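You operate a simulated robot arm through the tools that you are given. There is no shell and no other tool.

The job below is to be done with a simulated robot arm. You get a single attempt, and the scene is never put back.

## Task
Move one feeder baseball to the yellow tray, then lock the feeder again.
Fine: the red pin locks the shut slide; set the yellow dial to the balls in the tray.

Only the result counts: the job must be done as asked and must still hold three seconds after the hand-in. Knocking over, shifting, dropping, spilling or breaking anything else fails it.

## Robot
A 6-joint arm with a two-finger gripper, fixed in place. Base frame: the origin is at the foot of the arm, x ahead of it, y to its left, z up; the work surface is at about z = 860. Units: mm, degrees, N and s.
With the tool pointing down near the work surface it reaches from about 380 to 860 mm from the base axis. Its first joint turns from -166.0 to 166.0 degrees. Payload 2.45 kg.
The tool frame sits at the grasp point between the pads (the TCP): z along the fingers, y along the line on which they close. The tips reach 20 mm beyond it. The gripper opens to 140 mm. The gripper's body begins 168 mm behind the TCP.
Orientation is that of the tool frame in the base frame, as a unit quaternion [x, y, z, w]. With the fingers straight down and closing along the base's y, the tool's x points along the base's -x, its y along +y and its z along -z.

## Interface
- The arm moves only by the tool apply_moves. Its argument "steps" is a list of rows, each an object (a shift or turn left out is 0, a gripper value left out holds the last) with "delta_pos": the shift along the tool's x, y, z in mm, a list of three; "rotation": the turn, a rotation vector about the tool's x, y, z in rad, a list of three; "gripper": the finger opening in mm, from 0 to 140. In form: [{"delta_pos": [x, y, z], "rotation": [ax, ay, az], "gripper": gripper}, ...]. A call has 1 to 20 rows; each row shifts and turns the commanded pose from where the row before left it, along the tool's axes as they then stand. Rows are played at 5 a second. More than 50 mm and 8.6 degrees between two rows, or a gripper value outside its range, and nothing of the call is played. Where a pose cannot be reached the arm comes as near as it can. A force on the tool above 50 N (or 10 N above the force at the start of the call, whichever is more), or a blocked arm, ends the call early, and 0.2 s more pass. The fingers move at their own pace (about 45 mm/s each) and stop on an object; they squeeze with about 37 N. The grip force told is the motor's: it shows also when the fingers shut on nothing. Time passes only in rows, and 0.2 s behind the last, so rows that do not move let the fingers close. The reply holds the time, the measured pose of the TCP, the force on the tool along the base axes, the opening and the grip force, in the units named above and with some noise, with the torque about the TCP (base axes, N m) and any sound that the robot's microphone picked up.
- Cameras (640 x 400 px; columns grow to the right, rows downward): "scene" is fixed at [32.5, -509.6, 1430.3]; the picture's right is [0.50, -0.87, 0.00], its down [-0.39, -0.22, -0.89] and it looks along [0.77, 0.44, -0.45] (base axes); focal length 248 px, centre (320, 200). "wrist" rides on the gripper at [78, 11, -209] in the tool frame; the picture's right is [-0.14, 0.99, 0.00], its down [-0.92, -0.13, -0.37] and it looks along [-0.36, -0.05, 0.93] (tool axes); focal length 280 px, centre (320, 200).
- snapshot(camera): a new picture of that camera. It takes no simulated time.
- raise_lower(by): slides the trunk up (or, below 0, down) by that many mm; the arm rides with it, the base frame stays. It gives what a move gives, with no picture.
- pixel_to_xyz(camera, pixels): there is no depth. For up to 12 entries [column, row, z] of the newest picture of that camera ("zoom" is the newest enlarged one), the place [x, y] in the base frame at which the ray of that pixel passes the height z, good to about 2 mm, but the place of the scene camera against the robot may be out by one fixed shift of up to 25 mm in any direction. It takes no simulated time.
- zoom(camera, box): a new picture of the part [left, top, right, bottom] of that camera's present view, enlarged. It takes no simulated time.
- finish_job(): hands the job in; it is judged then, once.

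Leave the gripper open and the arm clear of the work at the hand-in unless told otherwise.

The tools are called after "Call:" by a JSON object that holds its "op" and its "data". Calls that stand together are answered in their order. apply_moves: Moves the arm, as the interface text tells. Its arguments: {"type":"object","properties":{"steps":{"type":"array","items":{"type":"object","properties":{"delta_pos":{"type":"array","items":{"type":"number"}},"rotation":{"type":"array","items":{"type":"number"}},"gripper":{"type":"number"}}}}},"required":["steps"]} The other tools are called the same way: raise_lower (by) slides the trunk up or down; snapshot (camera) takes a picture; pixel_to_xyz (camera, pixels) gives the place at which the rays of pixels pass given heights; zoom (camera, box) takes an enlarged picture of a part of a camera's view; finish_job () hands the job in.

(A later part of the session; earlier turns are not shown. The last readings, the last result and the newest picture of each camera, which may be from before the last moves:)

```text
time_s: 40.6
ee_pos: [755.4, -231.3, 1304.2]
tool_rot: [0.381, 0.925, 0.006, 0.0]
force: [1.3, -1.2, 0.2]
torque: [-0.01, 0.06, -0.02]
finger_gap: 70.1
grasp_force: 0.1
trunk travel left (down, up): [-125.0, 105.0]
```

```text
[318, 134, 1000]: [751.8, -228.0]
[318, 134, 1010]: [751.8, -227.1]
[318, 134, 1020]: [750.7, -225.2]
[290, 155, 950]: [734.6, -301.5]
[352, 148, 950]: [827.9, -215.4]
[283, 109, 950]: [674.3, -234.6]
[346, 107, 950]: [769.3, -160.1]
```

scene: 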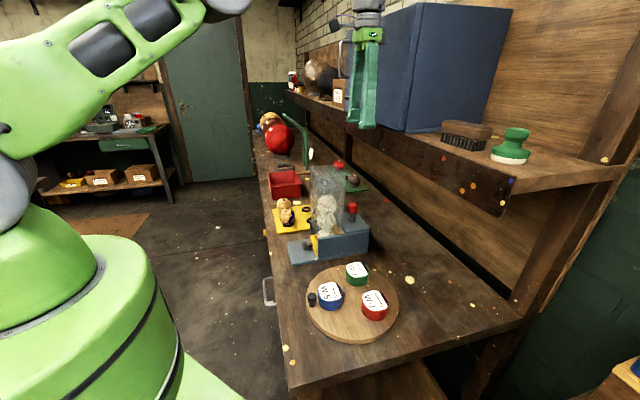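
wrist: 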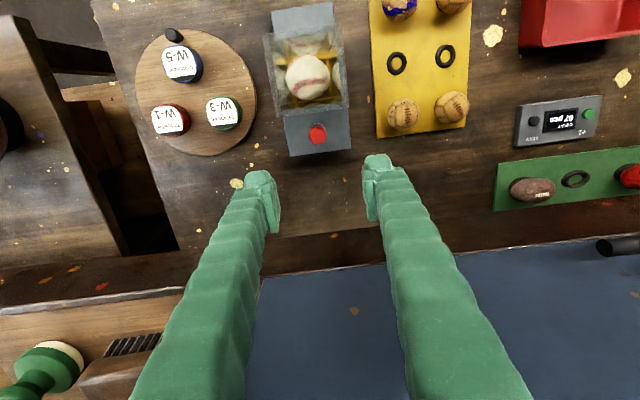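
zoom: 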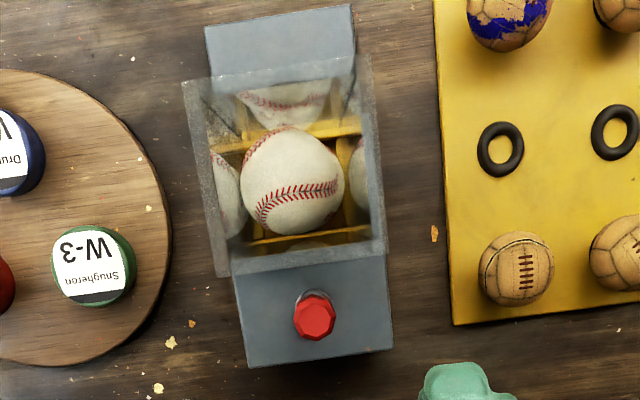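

The pin lies about 43 mm behind the hopper wall, enough room for the 36 mm wide fingers closing along the bench. I'll correct a slight tilt, shift 4 mm towards the front, and descend 200 mm to check alignment.

Call:
{"op": "apply_moves", "data": {"steps": [{"delta_pos": [4.2, 0, 0], "rotation": [0.011, -0.0045, 0]}, {"delta_pos": [0, 0, 40]}, {"delta_pos": [0, 0, 40]}, {"delta_pos": [0, 0, 40]}, {"delta_pos": [0, 0, 40]}, {"delta_pos": [0, 0, 40]}, {"delta_pos": [0, 0, 0]}]}}

Call:
{"op": "snapshot", "data": {"camera": "wrist"}}

Call:
{"op": "snapshot", "data": {"camera": "scene"}}

Call:
{"op": "zoom", "data": {"camera": "scene", "box": [290, 130, 400, 260]}}

```text
time_s: 42.2
ee_pos: [750.7, -226.9, 1105.6]
tool_rot: [0.38, 0.925, 0.0, 0.0]
force: [0.3, 0.1, 0.9]
torque: [-0.01, 0.02, 0.01]
finger_gap: 69.9
grasp_force: 0.0
trunk travel left (down, up): [-125.0, 105.0]
```

```text
taken
```

wrist: 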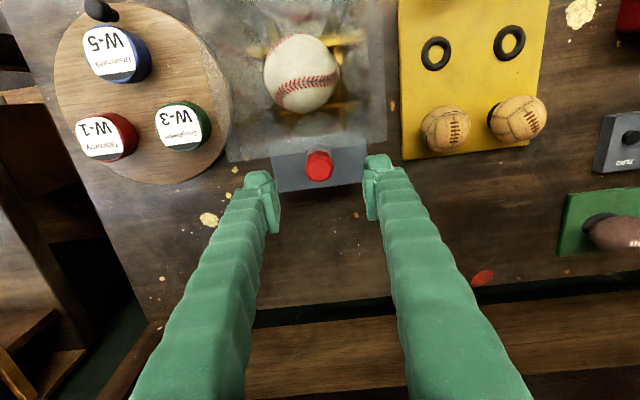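

```text
taken
```

scene: 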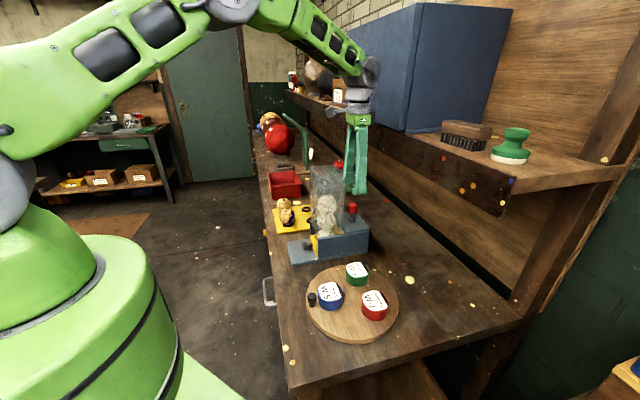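

```text
3.08 times, centred on (345, 195) of scene
```

zoom: 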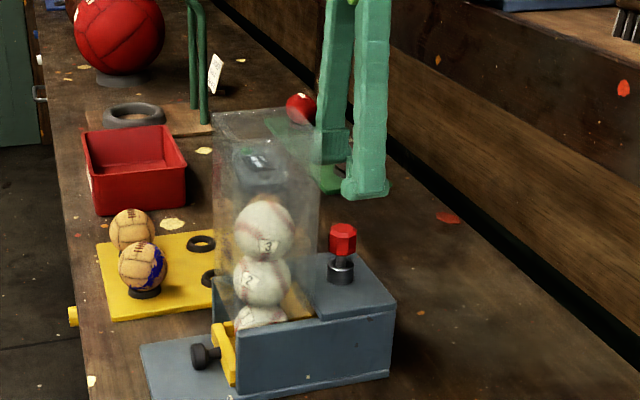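

Alignment is good: the pin is within about 1 mm of the tool axis, and the hopper wall is ~50 mm ahead. The hopper top comes out near z 1172, and the wrist camera sits above it, so I'll descend in steps; first 55 mm.

Call:
{"op": "apply_moves", "data": {"steps": [{"delta_pos": [0, 0, 30]}, {"delta_pos": [0, 0, 25]}, {"delta_pos": [0, 0, 0]}]}}

Call:
{"op": "snapshot", "data": {"camera": "wrist"}}

Call:
{"op": "zoom", "data": {"camera": "scene", "box": [290, 100, 400, 230]}}

```text
time_s: 43.0
ee_pos: [751.1, -226.8, 1050.7]
tool_rot: [0.381, 0.925, 0.0, 0.001]
force: [-0.1, 0.1, -0.9]
torque: [-0.03, -0.01, -0.01]
finger_gap: 69.9
grasp_force: 0.0
trunk travel left (down, up): [-125.0, 105.0]
```

```text
taken
```

wrist: 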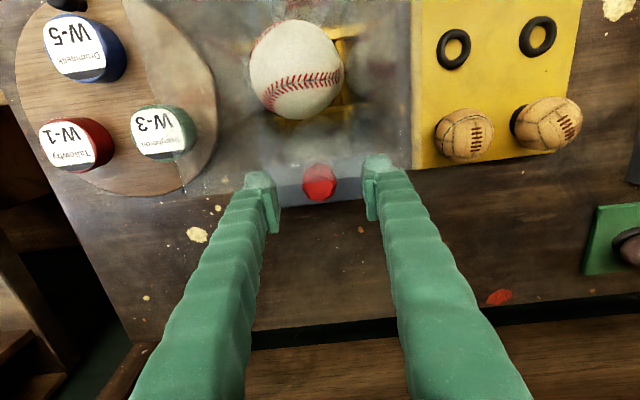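

```text
3.08 times, centred on (345, 165) of scene
```

zoom: 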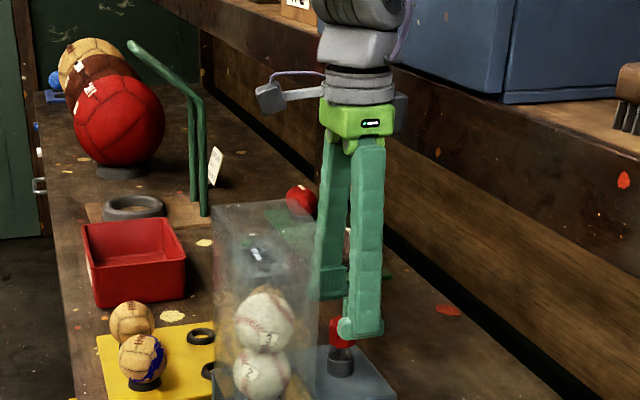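

The scene view shows the wrist camera's box at (270,97) with roughly 85 mm between it and the hopper top; I need 43 mm more. Pin head still centred. Descending to z≈1007 and checking.

Call:
{"op": "apply_moves", "data": {"steps": [{"delta_pos": [0, 0, 20]}, {"delta_pos": [0, 0, 14]}, {"delta_pos": [0, 0, 9]}, {"delta_pos": [0, 0, 0]}]}}

Call:
{"op": "zoom", "data": {"camera": "scene", "box": [310, 170, 390, 240]}}

Call:
{"op": "snapshot", "data": {"camera": "wrist"}}

```text
time_s: 44.0
ee_pos: [751.7, -226.4, 1008.3]
tool_rot: [0.381, 0.925, 0.0, 0.0]
force: [-0.7, -0.7, -0.4]
torque: [-0.02, 0.02, -0.02]
finger_gap: 69.8
grasp_force: 0.1
trunk travel left (down, up): [-125.0, 105.0]
```

```text
5.71 times, centred on (350, 205) of scene
```

zoom: 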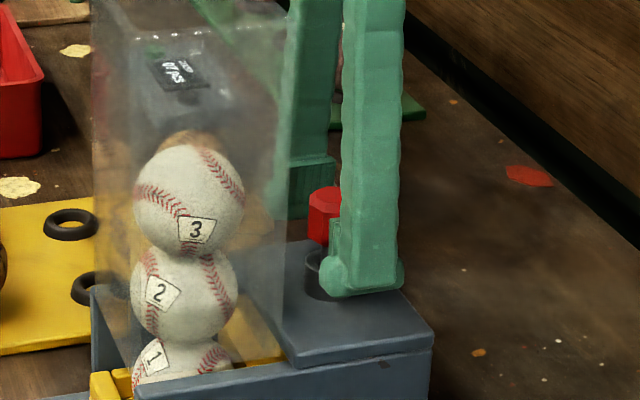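

```text
taken
```

wrist: 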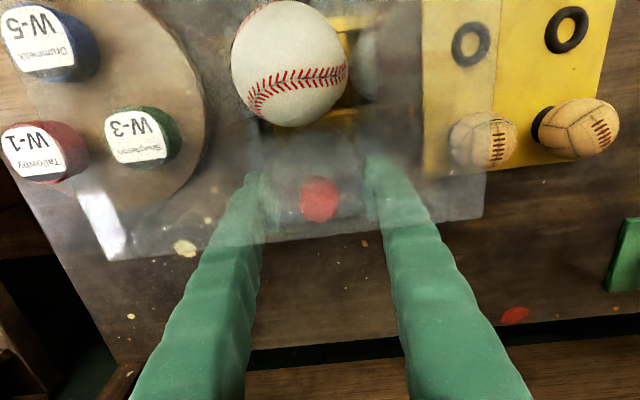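

The fingers straddle the pin head, but the tips look level with the socket's rim, so I'll raise 8 mm before closing onto the head.

Call:
{"op": "apply_moves", "data": {"steps": [{"delta_pos": [0, 0, -8]}, {"delta_pos": [0, 0, 0], "gripper": 40}, {"delta_pos": [0, 0, 0]}, {"delta_pos": [0, 0, 0]}]}}

Call:
{"op": "zoom", "data": {"camera": "scene", "box": [330, 190, 370, 230]}}

Call:
{"op": "snapshot", "data": {"camera": "wrist"}}

Call:
{"op": "zoom", "data": {"camera": "wrist", "box": [250, 140, 390, 260]}}

```text
time_s: 45.0
ee_pos: [752.1, -227.2, 1016.9]
tool_rot: [0.38, 0.925, 0.0, 0.0]
force: [0.1, -0.3, -0.4]
torque: [0.01, -0.02, 0.05]
finger_gap: 40.0
grasp_force: 0.1
trunk travel left (down, up): [-125.0, 105.0]
```

```text
10.00 times, centred on (350, 210) of scene
```

zoom: 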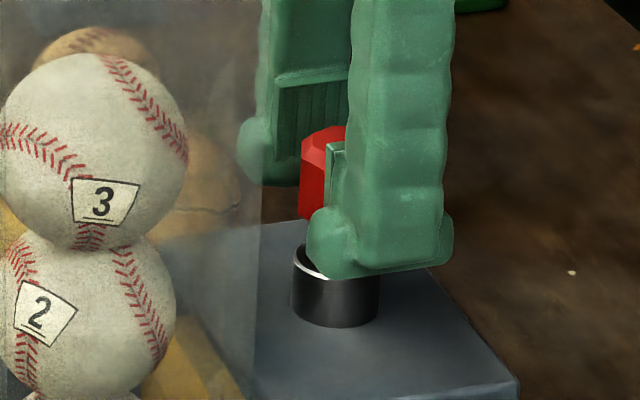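

```text
taken
```

wrist: 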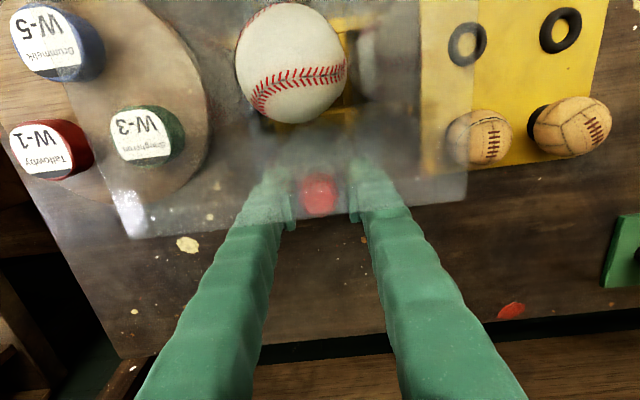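

```text
3.33 times, centred on (320, 200) of wrist
```

zoom: 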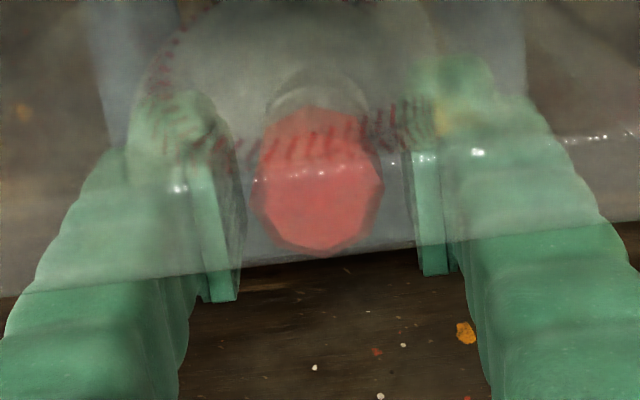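

The pads are level with the head and just above the socket. Closing now.

Call:
{"op": "apply_moves", "data": {"steps": [{"delta_pos": [0, 0, 0], "gripper": 10}, {"delta_pos": [0, 0, 0]}, {"delta_pos": [0, 0, 0]}, {"delta_pos": [0, 0, 0]}]}}

```text
time_s: 46.0
ee_pos: [751.4, -227.6, 1018.2]
tool_rot: [0.38, 0.925, 0.0, 0.001]
force: [0.4, -0.5, 0.7]
torque: [-0.03, -0.03, 0.0]
finger_gap: 29.5
grasp_force: 36.9
trunk travel left (down, up): [-125.0, 105.0]
```

The head is gripped at 29.5 mm with no side force. Lifting slowly.

Call:
{"op": "apply_moves", "data": {"steps": [{"delta_pos": [0, 0, -8]}, {"delta_pos": [0, 0, -10]}, {"delta_pos": [0, 0, -12]}, {"delta_pos": [0, 0, -15]}, {"delta_pos": [0, 0, 0]}]}}

Call:
{"op": "zoom", "data": {"camera": "scene", "box": [310, 160, 390, 240]}}

```text
time_s: 47.2
ee_pos: [750.5, -227.5, 1060.3]
tool_rot: [0.38, 0.925, 0.0, 0.0]
force: [-0.2, -0.2, -0.8]
torque: [0.0, 0.01, 0.01]
finger_gap: 29.7
grasp_force: 36.3
trunk travel left (down, up): [-125.0, 105.0]
```

```text
5.00 times, centred on (350, 200) of scene
```

zoom: 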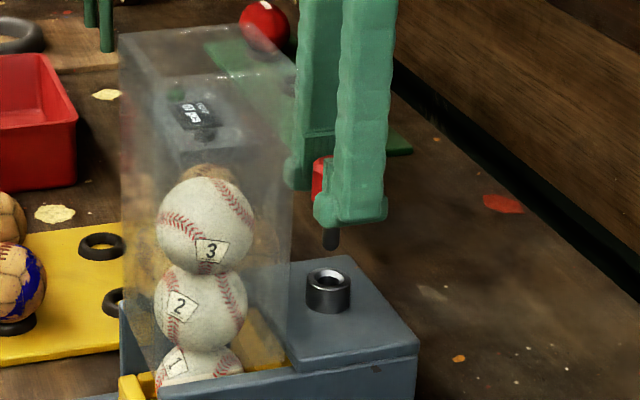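

The pin is free: a short stem, about 25 mm, hangs below the fingertips. I need a spot to lay it down safely. I'll lift to z≈1300 and carry it over the front area to look at the gap between the tray and the red bin.

Call:
{"op": "apply_moves", "data": {"steps": [{"delta_pos": [0, 0, -40]}, {"delta_pos": [0, 0, -40]}, {"delta_pos": [0, 0, -40]}, {"delta_pos": [0, 0, -40]}, {"delta_pos": [0, 0, -40]}, {"delta_pos": [0, 0, -40]}, {"delta_pos": [35.2, 19.6, 0]}, {"delta_pos": [35.2, 19.6, 0]}, {"delta_pos": [35.2, 19.6, 0]}, {"delta_pos": [35.2, 19.6, 0]}, {"delta_pos": [35.2, 19.6, 0]}, {"delta_pos": [35.2, 19.6, 0]}, {"delta_pos": [35.2, 19.6, 0]}, {"delta_pos": [35.2, 19.6, 0]}, {"delta_pos": [35.2, 19.6, 0]}, {"delta_pos": [0, 0, 0]}]}}

Call:
{"op": "snapshot", "data": {"camera": "wrist"}}

Call:
{"op": "zoom", "data": {"camera": "wrist", "box": [250, 140, 390, 260]}}

Call:
{"op": "snapshot", "data": {"camera": "scene"}}

```text
time_s: 50.6
ee_pos: [649.0, 120.9, 1301.8]
tool_rot: [0.38, 0.925, -0.001, 0.001]
force: [0.8, 0.2, -1.3]
torque: [0.02, -0.02, 0.01]
finger_gap: 29.5
grasp_force: 37.0
trunk travel left (down, up): [-125.0, 105.0]
```

```text
taken
```

wrist: 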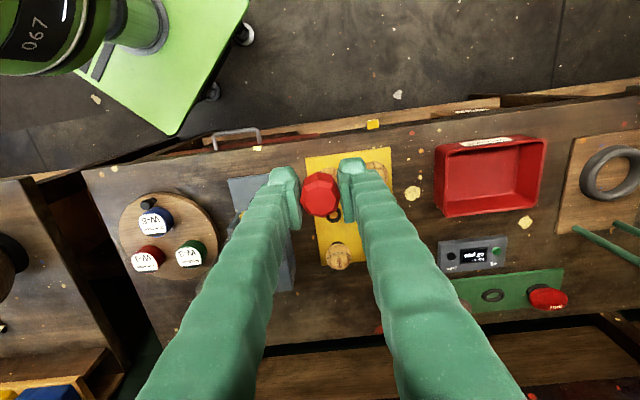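

```text
3.33 times, centred on (320, 200) of wrist
```

zoom: 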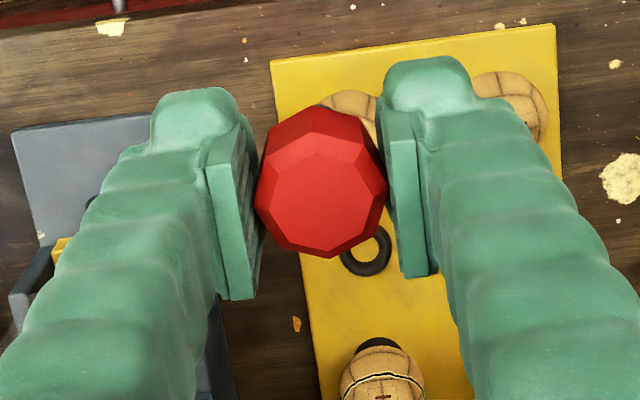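

```text
taken
```

scene: 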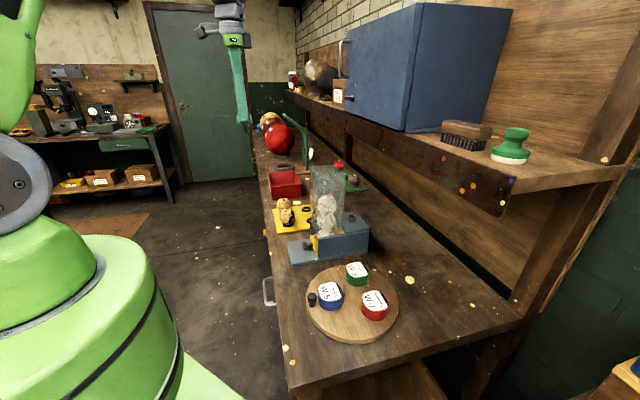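

The head is held square. There's clear bench between the tray's right edge (393,150–260) and the bin's left side (436,150–215). Reading coordinates of that gap and of the bench edge.

Call:
{"op": "pixel_to_xyz", "data": {"camera": "wrist", "pixels": [[390, 147, 868], [402, 257, 868], [306, 157, 868], [437, 148, 900], [437, 148, 920], [437, 215, 862], [437, 215, 900], [412, 122, 860], [330, 138, 860], [414, 180, 860], [438, 242, 880], [438, 270, 870]]}}

```text
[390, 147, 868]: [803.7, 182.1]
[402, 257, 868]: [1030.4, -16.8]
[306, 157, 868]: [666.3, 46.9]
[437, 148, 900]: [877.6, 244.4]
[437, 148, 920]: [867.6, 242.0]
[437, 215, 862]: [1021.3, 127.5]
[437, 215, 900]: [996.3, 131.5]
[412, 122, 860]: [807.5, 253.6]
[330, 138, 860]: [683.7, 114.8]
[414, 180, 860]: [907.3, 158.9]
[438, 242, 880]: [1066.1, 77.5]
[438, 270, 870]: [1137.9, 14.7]
```

The gap spans u≈700–785 (85 mm), with 44 mm of bench in front of the tray. I'll tilt the tool 60° (stem pointing away from me, 30° below horizontal) and move to 100 mm above the bench at the front of that gap, about (831, 220, 960).

Call:
{"op": "apply_moves", "data": {"steps": [{"rotation": [0, -0.131, 0]}, {"rotation": [0, -0.131, 0]}, {"rotation": [0, -0.131, 0]}, {"rotation": [0, -0.131, 0]}, {"rotation": [0, -0.131, 0]}, {"rotation": [0, -0.131, 0]}, {"rotation": [0, -0.131, 0]}, {"rotation": [0, -0.131, 0]}, {"delta_pos": [26.7, 19.9, 22.2]}, {"delta_pos": [26.7, 19.9, 22.2]}, {"delta_pos": [26.7, 19.9, 22.2]}, {"delta_pos": [26.7, 19.9, 22.2]}, {"delta_pos": [26.7, 19.9, 22.2]}, {"delta_pos": [26.7, 19.9, 22.2]}, {"delta_pos": [26.7, 19.9, 22.2]}, {"delta_pos": [26.7, 19.9, 22.2]}, {"delta_pos": [26.7, 19.9, 22.2]}, {"delta_pos": [0, 0, 0]}]}}

Call:
{"op": "snapshot", "data": {"camera": "wrist"}}

Call:
{"op": "snapshot", "data": {"camera": "scene"}}

```text
time_s: 54.4
ee_pos: [814.6, 213.0, 994.4]
tool_rot: [0.33, 0.8, -0.191, 0.464]
force: [0.4, -0.4, -1.1]
torque: [0.0, -0.01, 0.0]
finger_gap: 29.5
grasp_force: 37.0
trunk travel left (down, up): [-125.0, 105.0]
```

```text
taken
```

wrist: 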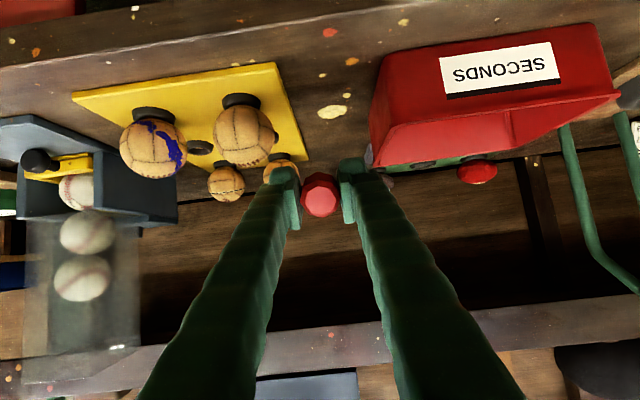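

```text
taken
```

scene: 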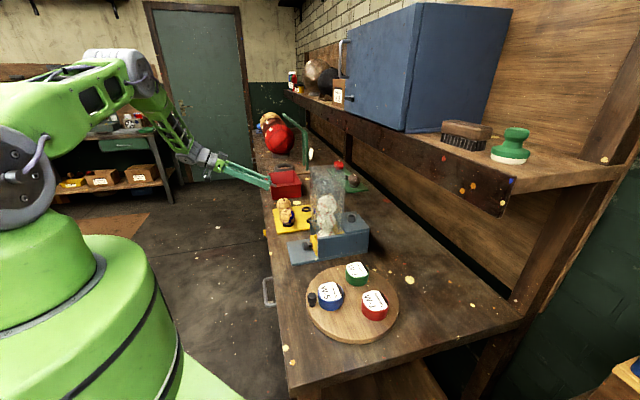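

The pin is held over the gap, tool 30° below horizontal. I'll check the gap's edges from this view before lowering: tray corner (277,64), bin's lower-left corners (384,58) and (372,165).

Call:
{"op": "pixel_to_xyz", "data": {"camera": "wrist", "pixels": [[277, 64, 868], [307, 160, 868], [384, 60, 900], [384, 60, 925], [372, 120, 870], [372, 163, 870], [372, 163, 860], [300, 30, 860], [600, 0, 860], [370, 160, 930]]}}

Call:
{"op": "zoom", "data": {"camera": "wrist", "box": [240, 20, 420, 220]}}

```text
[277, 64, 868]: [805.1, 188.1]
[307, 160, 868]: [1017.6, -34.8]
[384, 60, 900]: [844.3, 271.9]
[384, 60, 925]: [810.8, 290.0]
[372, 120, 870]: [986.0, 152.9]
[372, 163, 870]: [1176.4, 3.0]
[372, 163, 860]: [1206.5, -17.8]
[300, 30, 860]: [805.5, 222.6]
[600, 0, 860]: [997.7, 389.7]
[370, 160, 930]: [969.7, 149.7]
```

```text
2.00 times, centred on (330, 120) of wrist
```

zoom: 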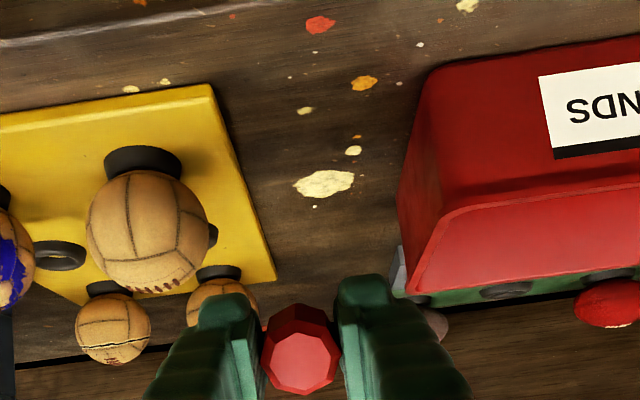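

The bin's base is at u≈800, so the gap is about 100 mm wide. I'll go to u≈748 and lower to about z 895, just above contact.

Call:
{"op": "apply_moves", "data": {"steps": [{"delta_pos": [20.7, 5.3, 13.8]}, {"delta_pos": [20.7, 5.3, 13.8]}, {"delta_pos": [20.7, 5.3, 13.8]}, {"delta_pos": [20.7, 5.3, 13.8]}, {"delta_pos": [0, 0, 0]}]}}

Call:
{"op": "snapshot", "data": {"camera": "wrist"}}

Call:
{"op": "zoom", "data": {"camera": "wrist", "box": [240, 100, 400, 260]}}

Call:
{"op": "zoom", "data": {"camera": "scene", "box": [240, 150, 340, 240]}}

```text
time_s: 55.6
ee_pos: [832.5, 222.0, 894.3]
tool_rot: [0.33, 0.8, -0.191, 0.463]
force: [-0.1, 0.6, -0.1]
torque: [0.01, -0.02, 0.01]
finger_gap: 29.5
grasp_force: 37.3
trunk travel left (down, up): [-125.0, 105.0]
```

```text
taken
```

wrist: 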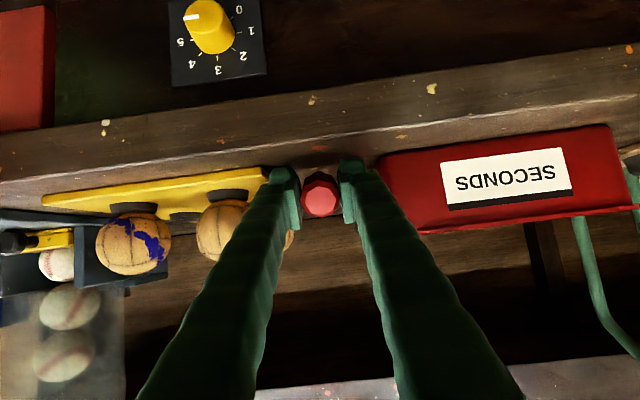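

```text
2.50 times, centred on (320, 180) of wrist
```

zoom: 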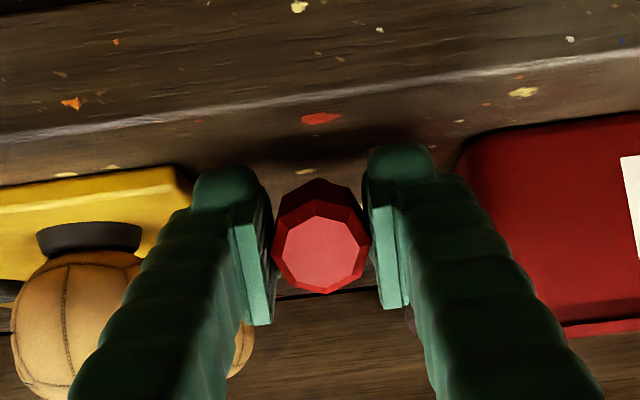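

```text
4.44 times, centred on (290, 195) of scene
```

zoom: 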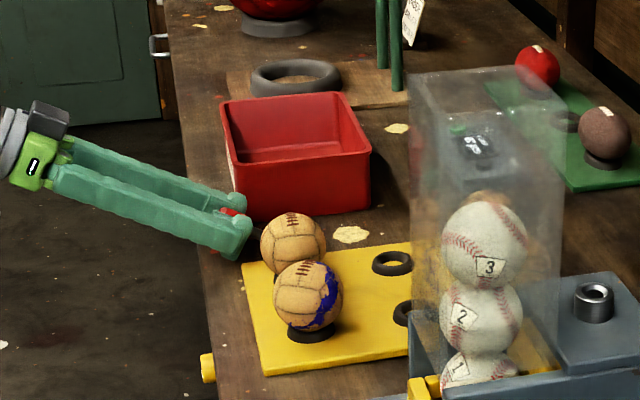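

The head hangs between tray and bin with room either side. I'll shift 5 mm to +u and lower in 2 mm steps looking for contact.

Call:
{"op": "apply_moves", "data": {"steps": [{"delta_pos": [0, 5, 0]}, {"delta_pos": [1.74, 0, 1.0]}, {"delta_pos": [1.74, 0, 1.0]}, {"delta_pos": [0.87, 0, 0.5]}, {"delta_pos": [0, 0, 0]}]}}

Call:
{"op": "zoom", "data": {"camera": "scene", "box": [260, 180, 310, 220]}}

```text
time_s: 56.8
ee_pos: [837.3, 226.2, 889.0]
tool_rot: [0.329, 0.8, -0.19, 0.464]
force: [0.4, -1.2, 1.8]
torque: [-0.09, -0.09, 0.03]
finger_gap: 29.4
grasp_force: 37.5
trunk travel left (down, up): [-125.0, 105.0]
```

```text
10.00 times, centred on (285, 200) of scene
```

zoom: 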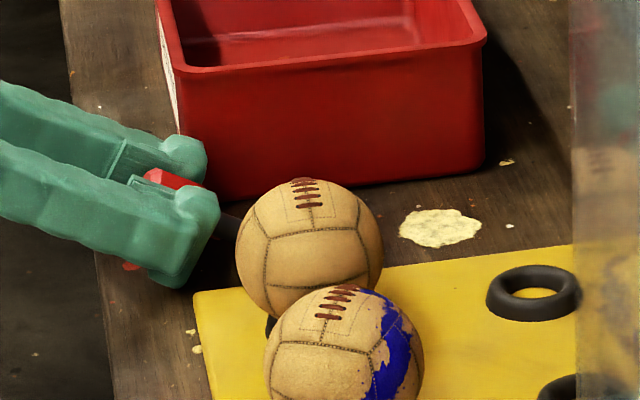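

A slight upward force (1.8 N) suggests the stem tip is touching. I'll lower 1 mm at a time to confirm.

Call:
{"op": "apply_moves", "data": {"steps": [{"delta_pos": [0.87, 0, 0.5]}, {"delta_pos": [0, 0, 0]}]}}

Call:
{"op": "apply_moves", "data": {"steps": [{"delta_pos": [0.87, 0, 0.5]}, {"delta_pos": [0, 0, 0]}]}}

```text
time_s: 57.4
ee_pos: [838.1, 225.0, 889.4]
tool_rot: [0.33, 0.8, -0.191, 0.463]
force: [-2.2, 1.5, 5.7]
torque: [-0.13, -0.18, 0.0]
finger_gap: 29.4
grasp_force: 37.2
trunk travel left (down, up): [-125.0, 105.0]
```

```text
time_s: 58.0
ee_pos: [836.7, 224.4, 889.4]
tool_rot: [0.329, 0.8, -0.19, 0.465]
force: [-3.2, 3.4, 15.3]
torque: [-0.38, -0.39, 0.04]
finger_gap: 29.5
grasp_force: 37.5
trunk travel left (down, up): [-125.0, 105.0]
```

The load is 15 N acting about 36 mm ahead of the TCP: the stem tip is on the bench. I'll ease up 1 mm and open gently to 45 mm.

Call:
{"op": "apply_moves", "data": {"steps": [{"delta_pos": [-1.3, 0, -0.75]}, {"delta_pos": [0, 0, 0], "gripper": 33}, {"delta_pos": [0, 0, 0]}, {"delta_pos": [0, 0, 0], "gripper": 45}, {"delta_pos": [0, 0, 0]}, {"delta_pos": [0, 0, 0]}]}}

Call:
{"op": "snapshot", "data": {"camera": "wrist"}}

Call:
{"op": "zoom", "data": {"camera": "wrist", "box": [240, 100, 400, 260]}}

Call:
{"op": "zoom", "data": {"camera": "scene", "box": [260, 180, 310, 220]}}

```text
time_s: 59.4
ee_pos: [838.7, 226.3, 887.7]
tool_rot: [0.33, 0.8, -0.191, 0.463]
force: [-0.4, -0.8, -0.3]
torque: [0.04, -0.01, -0.01]
finger_gap: 44.6
grasp_force: 0.1
trunk travel left (down, up): [-125.0, 105.0]
```

```text
taken
```

wrist: 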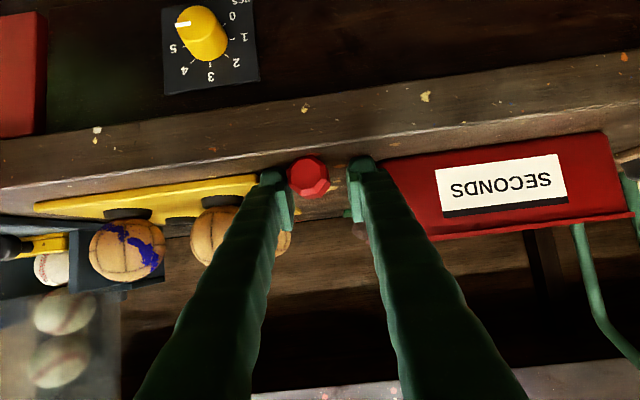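

```text
2.50 times, centred on (320, 180) of wrist
```

zoom: 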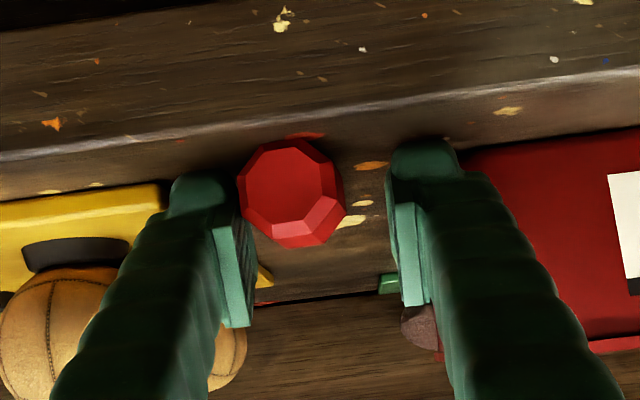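

```text
10.00 times, centred on (285, 200) of scene
```

zoom: 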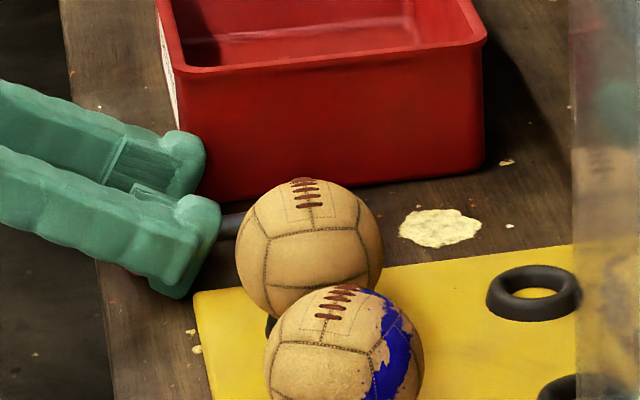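

The pin lies on the bench with its stem pointing inwards; its head has settled against the left finger. I'll shift the hand 5 mm to the left to free it, then back straight out and look.

Call:
{"op": "apply_moves", "data": {"steps": [{"delta_pos": [0, -4, 0]}, {"delta_pos": [0, 0, 0]}, {"delta_pos": [0, 0, -10]}, {"delta_pos": [0, 0, -20]}, {"delta_pos": [0, 0, -30]}, {"delta_pos": [0, 0, -40]}, {"delta_pos": [0, 0, 0]}]}}

Call:
{"op": "snapshot", "data": {"camera": "wrist"}}

Call:
{"op": "zoom", "data": {"camera": "wrist", "box": [240, 100, 400, 260]}}

Call:
{"op": "zoom", "data": {"camera": "scene", "box": [260, 180, 310, 220]}}

```text
time_s: 61.0
ee_pos: [773.2, 283.5, 938.0]
tool_rot: [0.328, 0.801, -0.19, 0.464]
force: [0.0, -0.2, -0.3]
torque: [0.0, 0.0, 0.01]
finger_gap: 45.1
grasp_force: 0.1
trunk travel left (down, up): [-125.0, 105.0]
```

```text
taken
```

wrist: 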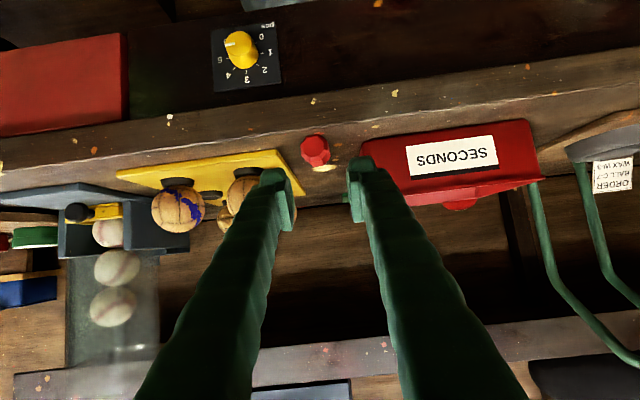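

```text
2.50 times, centred on (320, 180) of wrist
```

zoom: 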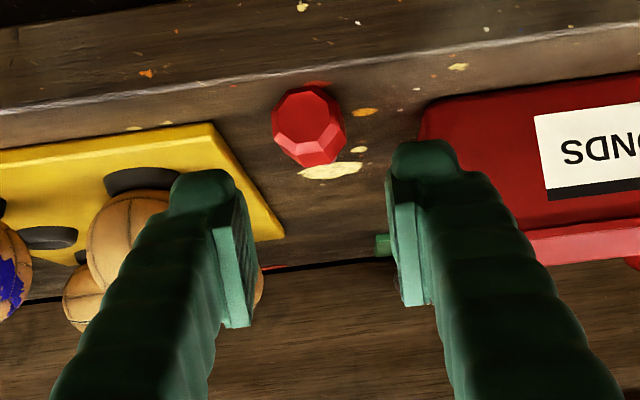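

```text
10.00 times, centred on (285, 200) of scene
```

zoom: 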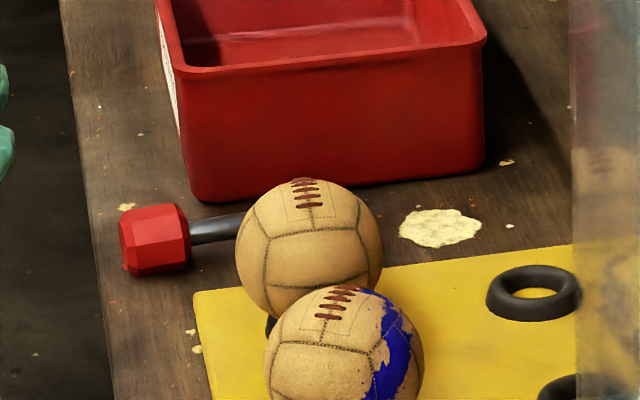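

The pin is resting stably, head near the front edge, stem pointing inwards. I'll record its head position (pixel (315,151)) for later, then look at the feeder's knob.

Call:
{"op": "pixel_to_xyz", "data": {"camera": "wrist", "pixels": [[315, 149, 870], [315, 149, 875], [315, 149, 880], [305, 135, 860], [323, 165, 875], [312, 138, 875]]}}

```text
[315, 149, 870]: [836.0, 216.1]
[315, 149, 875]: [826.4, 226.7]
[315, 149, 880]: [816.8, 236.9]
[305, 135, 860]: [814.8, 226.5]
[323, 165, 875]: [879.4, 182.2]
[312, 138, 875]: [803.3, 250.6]
```

Next the slide. I'll set the tool to 45°, open the fingers to 70, rise, travel along the front of the bench, and stop about 120 mm short of the knob for a look.

Call:
{"op": "apply_moves", "data": {"steps": [{"delta_pos": [-10, 0, -17]}, {"delta_pos": [-25, 0, -15], "rotation": [0, 0.131, 0]}, {"delta_pos": [-25, 0, -15], "rotation": [0, 0.131, 0]}, {"delta_pos": [0, -37.7, 0], "gripper": 70}, {"delta_pos": [0, -37.7, 0]}, {"delta_pos": [0, -37.7, 0]}, {"delta_pos": [0, -37.7, 0]}, {"delta_pos": [0, -37.7, 0]}, {"delta_pos": [0, -37.7, 0]}, {"delta_pos": [0, -37.7, 0]}, {"delta_pos": [0, -37.7, 0]}, {"delta_pos": [0, -37.7, 0]}, {"delta_pos": [0, -37.7, 0]}, {"delta_pos": [0, 0, 0]}]}}

Call:
{"op": "snapshot", "data": {"camera": "wrist"}}

Call:
{"op": "snapshot", "data": {"camera": "scene"}}

```text
time_s: 64.0
ee_pos: [513.8, 24.9, 1029.3]
tool_rot: [0.351, 0.855, -0.149, 0.351]
force: [-0.4, 0.1, 0.3]
torque: [0.02, -0.02, 0.05]
finger_gap: 69.8
grasp_force: 0.1
out of reach, approached as far as the arm can: row 13
trunk travel left (down, up): [-125.0, 105.0]
```

```text
taken
```

wrist: 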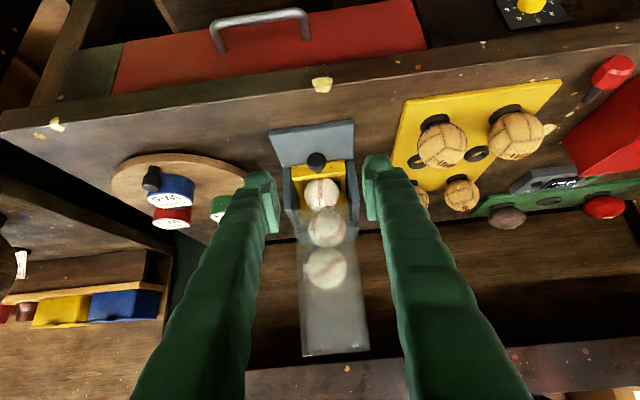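

```text
taken
```

scene: 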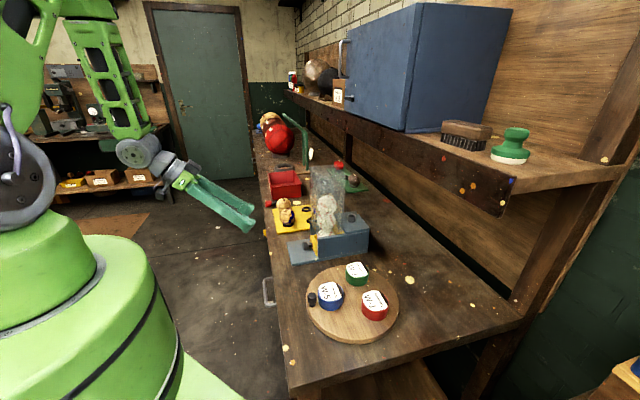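

I now have a clear frontal view: knob at (317,162), slide behind it. Zooming.

Call:
{"op": "zoom", "data": {"camera": "wrist", "box": [260, 110, 380, 240]}}

Call:
{"op": "pixel_to_xyz", "data": {"camera": "wrist", "pixels": [[317, 162, 885], [317, 162, 893], [317, 162, 900], [272, 131, 866], [354, 120, 866], [322, 192, 930]]}}

```text
3.08 times, centred on (320, 175) of wrist
```

zoom: 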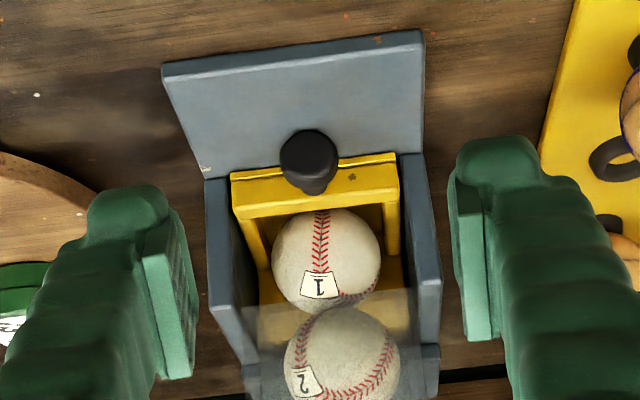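

```text
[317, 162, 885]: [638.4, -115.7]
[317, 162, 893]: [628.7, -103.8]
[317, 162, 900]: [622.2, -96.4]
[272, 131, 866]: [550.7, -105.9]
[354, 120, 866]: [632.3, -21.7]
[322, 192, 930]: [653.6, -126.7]
```

The knob disc is about 29 mm across at roughly u=370, n=-527, z=888, with ball 1 in the slide's yellow frame. I'll approach along the tool axis to about 55 mm short with the fingers at 55, and check.

Call:
{"op": "apply_moves", "data": {"steps": [{"delta_pos": [-9, -5, 38], "gripper": 55}, {"delta_pos": [-10, -5.4, 39]}, {"delta_pos": [-10, 0, 39]}, {"delta_pos": [0, 0, 39]}, {"delta_pos": [0, 0, 0]}]}}

Call:
{"op": "snapshot", "data": {"camera": "wrist"}}

Call:
{"op": "zoom", "data": {"camera": "wrist", "box": [250, 110, 390, 240]}}

Call:
{"op": "zoom", "data": {"camera": "scene", "box": [270, 190, 370, 270]}}

```text
time_s: 65.2
ee_pos: [623.2, -61.1, 966.0]
tool_rot: [0.352, 0.855, -0.15, 0.352]
force: [-0.9, 1.1, -0.6]
torque: [-0.02, -0.03, 0.0]
finger_gap: 54.9
grasp_force: 0.0
out of reach, approached as far as the arm can: row 1, 2, 3, 4
trunk travel left (down, up): [-125.0, 105.0]
```

```text
taken
```

wrist: 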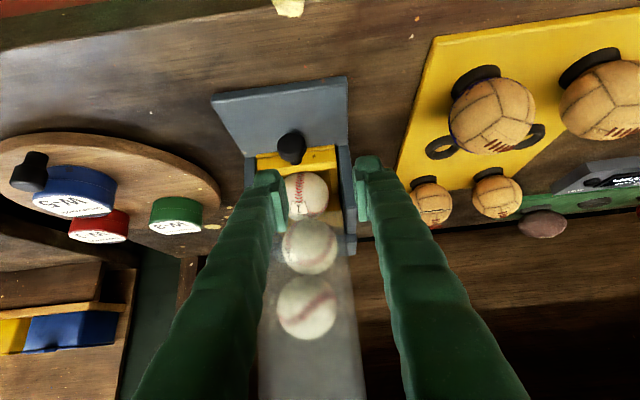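

```text
3.08 times, centred on (320, 175) of wrist
```

zoom: 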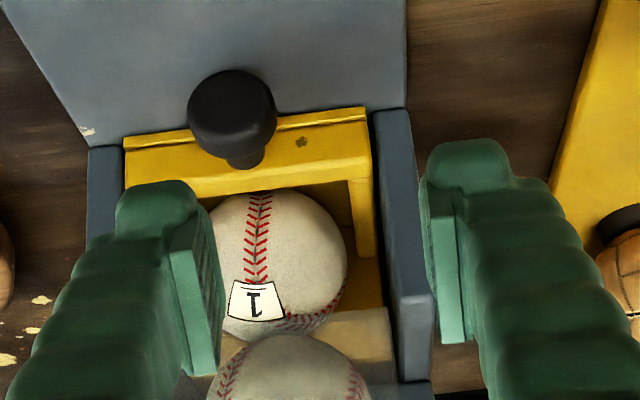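

```text
5.00 times, centred on (320, 230) of scene
```

zoom: 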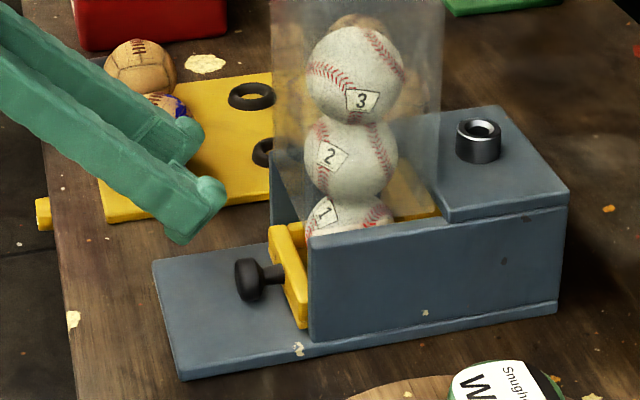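

This tilt is at the arm's inner reach limit here. A steeper tool (70° below horizontal) keeps the hand clear of the hopper and sits comfortably in reach, so I'll rise 40 mm, rotate to that, then re-measure.

Call:
{"op": "apply_moves", "data": {"steps": [{"delta_pos": [-20, 0, -20]}, {"delta_pos": [-10, 0, -10], "rotation": [0, 0.109, 0]}, {"rotation": [0, 0.109, 0]}, {"rotation": [0, 0.109, 0]}, {"rotation": [0, 0.109, 0]}, {"delta_pos": [0, 0, 0]}]}}

Call:
{"op": "snapshot", "data": {"camera": "wrist"}}

Call:
{"op": "zoom", "data": {"camera": "wrist", "box": [220, 60, 400, 240]}}

```text
time_s: 66.6
ee_pos: [623.1, -60.7, 1007.5]
tool_rot: [0.375, 0.91, -0.066, 0.161]
force: [-0.3, 0.3, -0.5]
torque: [-0.02, -0.03, 0.0]
finger_gap: 55.0
grasp_force: 0.1
trunk travel left (down, up): [-125.0, 105.0]
```

```text
taken
```

wrist: 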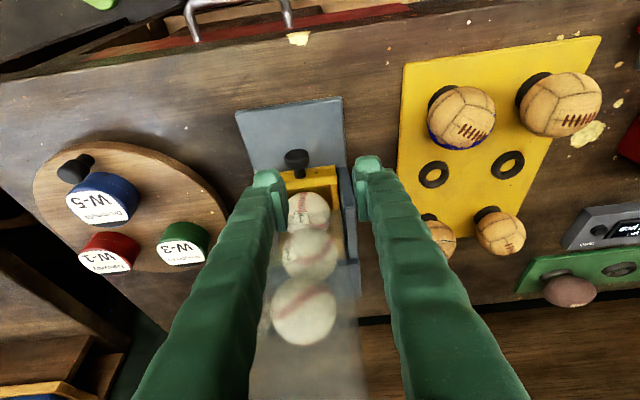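

```text
2.22 times, centred on (310, 150) of wrist
```

zoom: 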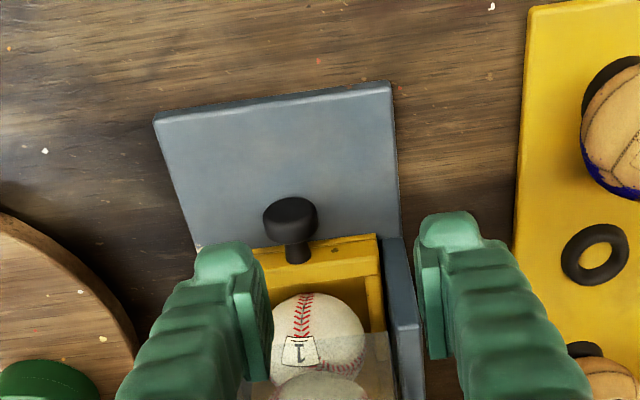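

Reach is fine now. Measuring the knob disc in this view at pixel (297,157).

Call:
{"op": "pixel_to_xyz", "data": {"camera": "wrist", "pixels": [[297, 157, 880], [297, 157, 888], [297, 157, 896], [299, 171, 888], [237, 112, 868], [342, 98, 868], [286, 171, 915], [338, 165, 915]]}}

```text
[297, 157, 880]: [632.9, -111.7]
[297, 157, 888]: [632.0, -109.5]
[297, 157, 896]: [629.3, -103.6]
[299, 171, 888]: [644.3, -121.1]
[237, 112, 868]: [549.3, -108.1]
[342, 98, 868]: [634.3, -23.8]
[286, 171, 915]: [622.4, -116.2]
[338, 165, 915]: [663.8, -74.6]
```

The knob is at (632,-109.5,888), consistent. Moving over it: 28 mm sideways, then down most of the way.

Call:
{"op": "apply_moves", "data": {"steps": [{"delta_pos": [10, -28, 0], "gripper": 55}, {"delta_pos": [0, 0, 35]}, {"delta_pos": [0, 0, 35]}, {"delta_pos": [0, 0, 0]}]}}

Call:
{"op": "snapshot", "data": {"camera": "wrist"}}

Call:
{"op": "zoom", "data": {"camera": "wrist", "box": [250, 110, 390, 250]}}

Call:
{"op": "zoom", "data": {"camera": "scene", "box": [270, 190, 370, 270]}}

```text
time_s: 67.6
ee_pos: [614.1, -92.1, 938.9]
tool_rot: [0.375, 0.91, -0.065, 0.162]
force: [-0.3, 0.0, 0.9]
torque: [0.0, 0.01, 0.01]
finger_gap: 55.2
grasp_force: 0.1
trunk travel left (down, up): [-125.0, 105.0]
```

```text
taken
```

wrist: 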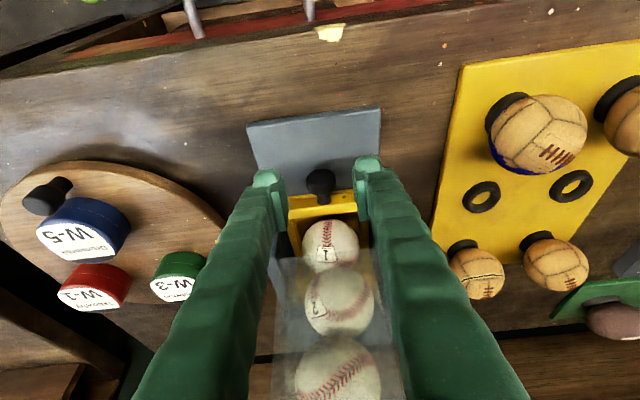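

```text
2.86 times, centred on (320, 180) of wrist
```

zoom: 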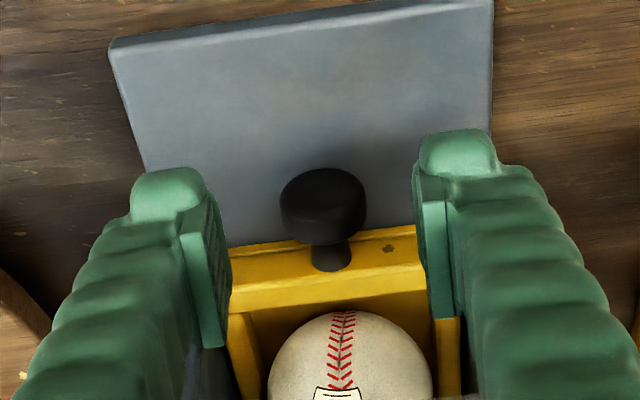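

```text
5.00 times, centred on (320, 230) of scene
```

zoom: 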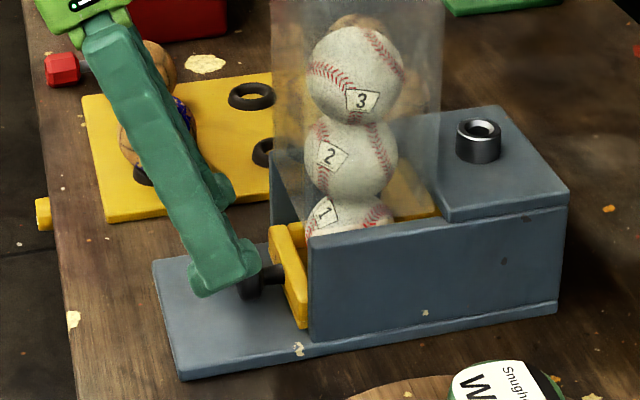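

Fingers straddle the knob. Descending 30 mm more along the tool, then checking height above the apron plate.

Call:
{"op": "apply_moves", "data": {"steps": [{"delta_pos": [0, 0, 15]}, {"delta_pos": [0, 0, 15]}, {"delta_pos": [0, 0, 0]}]}}

Call:
{"op": "zoom", "data": {"camera": "wrist", "box": [250, 110, 390, 250]}}

Call:
{"op": "zoom", "data": {"camera": "scene", "box": [290, 210, 350, 260]}}

```text
time_s: 68.4
ee_pos: [619.9, -98.6, 909.5]
tool_rot: [0.375, 0.91, -0.067, 0.162]
force: [0.4, -1.0, -0.6]
torque: [-0.02, 0.01, 0.0]
finger_gap: 54.8
grasp_force: 0.1
trunk travel left (down, up): [-125.0, 105.0]
```

```text
2.86 times, centred on (320, 180) of wrist
```

zoom: 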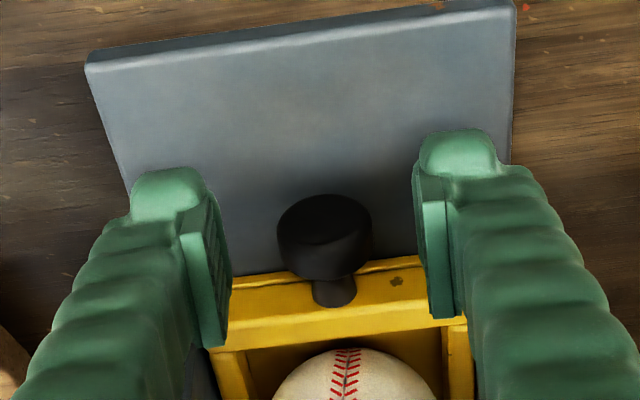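

```text
8.00 times, centred on (320, 235) of scene
```

zoom: 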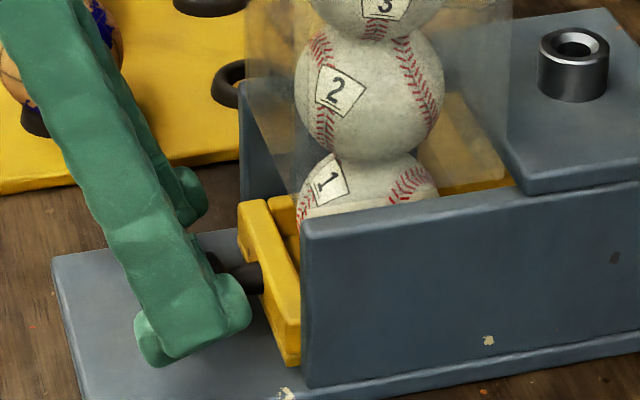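

Tips are about 16 mm above the apron. I'll go 9 mm further and close on the knob.

Call:
{"op": "apply_moves", "data": {"steps": [{"delta_pos": [0, 0, 9]}, {"delta_pos": [0, 0, 0], "gripper": 15}, {"delta_pos": [0, 0, 0]}, {"delta_pos": [0, 0, 0]}, {"delta_pos": [0, 0, 0]}]}}

Call:
{"op": "zoom", "data": {"camera": "wrist", "box": [250, 110, 390, 250]}}

Call:
{"op": "zoom", "data": {"camera": "scene", "box": [290, 210, 350, 260]}}

```text
time_s: 69.6
ee_pos: [623.3, -99.1, 903.3]
tool_rot: [0.374, 0.911, -0.066, 0.161]
force: [-0.9, 3.8, 4.7]
torque: [0.03, 0.0, 0.0]
finger_gap: 24.3
grasp_force: 44.4
trunk travel left (down, up): [-125.0, 105.0]
```

```text
2.86 times, centred on (320, 180) of wrist
```

zoom: 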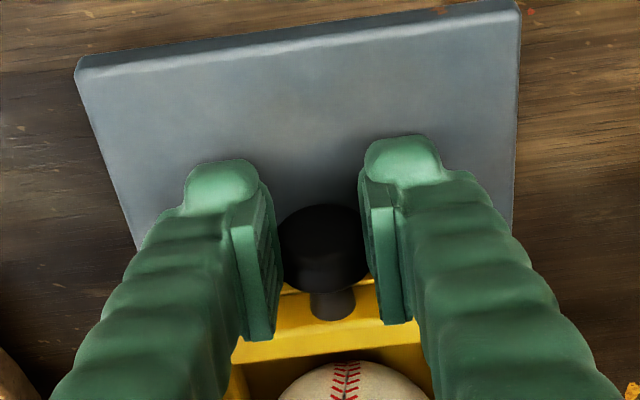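

```text
8.00 times, centred on (320, 235) of scene
```

zoom: 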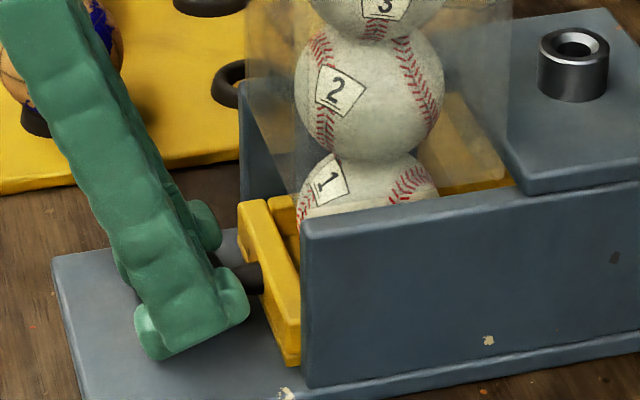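

The knob is gripped at 24 mm. Now pulling the slide straight out along the bench normal, 40 mm first, and watching forces.

Call:
{"op": "apply_moves", "data": {"steps": [{"delta_pos": [4.7, 0, -1.75]}, {"delta_pos": [4.7, 0, -1.75]}, {"delta_pos": [7.5, 0, -2.8]}, {"delta_pos": [7.5, 0, -2.8]}, {"delta_pos": [7.5, 0, -2.8]}, {"delta_pos": [5.6, 0, -2.1]}, {"delta_pos": [0, 0, 0]}]}}

Call:
{"op": "zoom", "data": {"camera": "scene", "box": [270, 180, 370, 270]}}

```text
time_s: 71.2
ee_pos: [596.4, -73.1, 903.2]
tool_rot: [0.375, 0.91, -0.067, 0.162]
force: [13.9, 4.0, 17.9]
torque: [-0.22, -0.38, 0.25]
finger_gap: 23.0
grasp_force: 45.2
trunk travel left (down, up): [-125.0, 105.0]
```

```text
4.44 times, centred on (320, 225) of scene
```

zoom: 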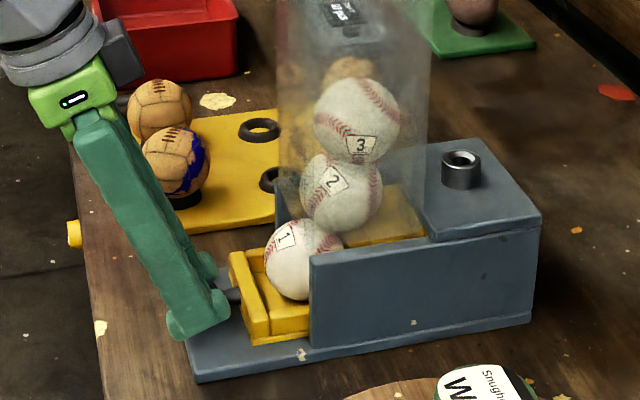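

The slide and ball 1 are coming out, ball 2 staying put. There's an 18 N upward load, so I'll ease up 1.5 mm and continue the pull another 45 mm.

Call:
{"op": "apply_moves", "data": {"steps": [{"delta_pos": [-0.5, 0, -1.4]}, {"delta_pos": [5.6, 0, -2.1]}, {"delta_pos": [7.5, 0, -2.8]}, {"delta_pos": [7.5, 0, -2.8]}, {"delta_pos": [7.5, 0, -2.8]}, {"delta_pos": [7.5, 0, -2.8]}, {"delta_pos": [5.6, 0, -2.1]}, {"delta_pos": [0, 0, 0]}]}}

Call:
{"op": "zoom", "data": {"camera": "scene", "box": [270, 180, 370, 270]}}

```text
time_s: 73.0
ee_pos: [563.8, -42.5, 906.3]
tool_rot: [0.375, 0.91, -0.067, 0.162]
force: [14.2, 11.3, 19.4]
torque: [0.02, -0.43, 0.19]
finger_gap: 21.5
grasp_force: 45.2
trunk travel left (down, up): [-125.0, 105.0]
```

```text
4.44 times, centred on (320, 225) of scene
```

zoom: 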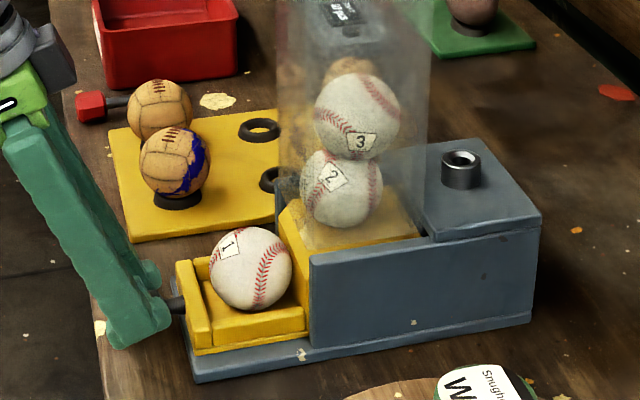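

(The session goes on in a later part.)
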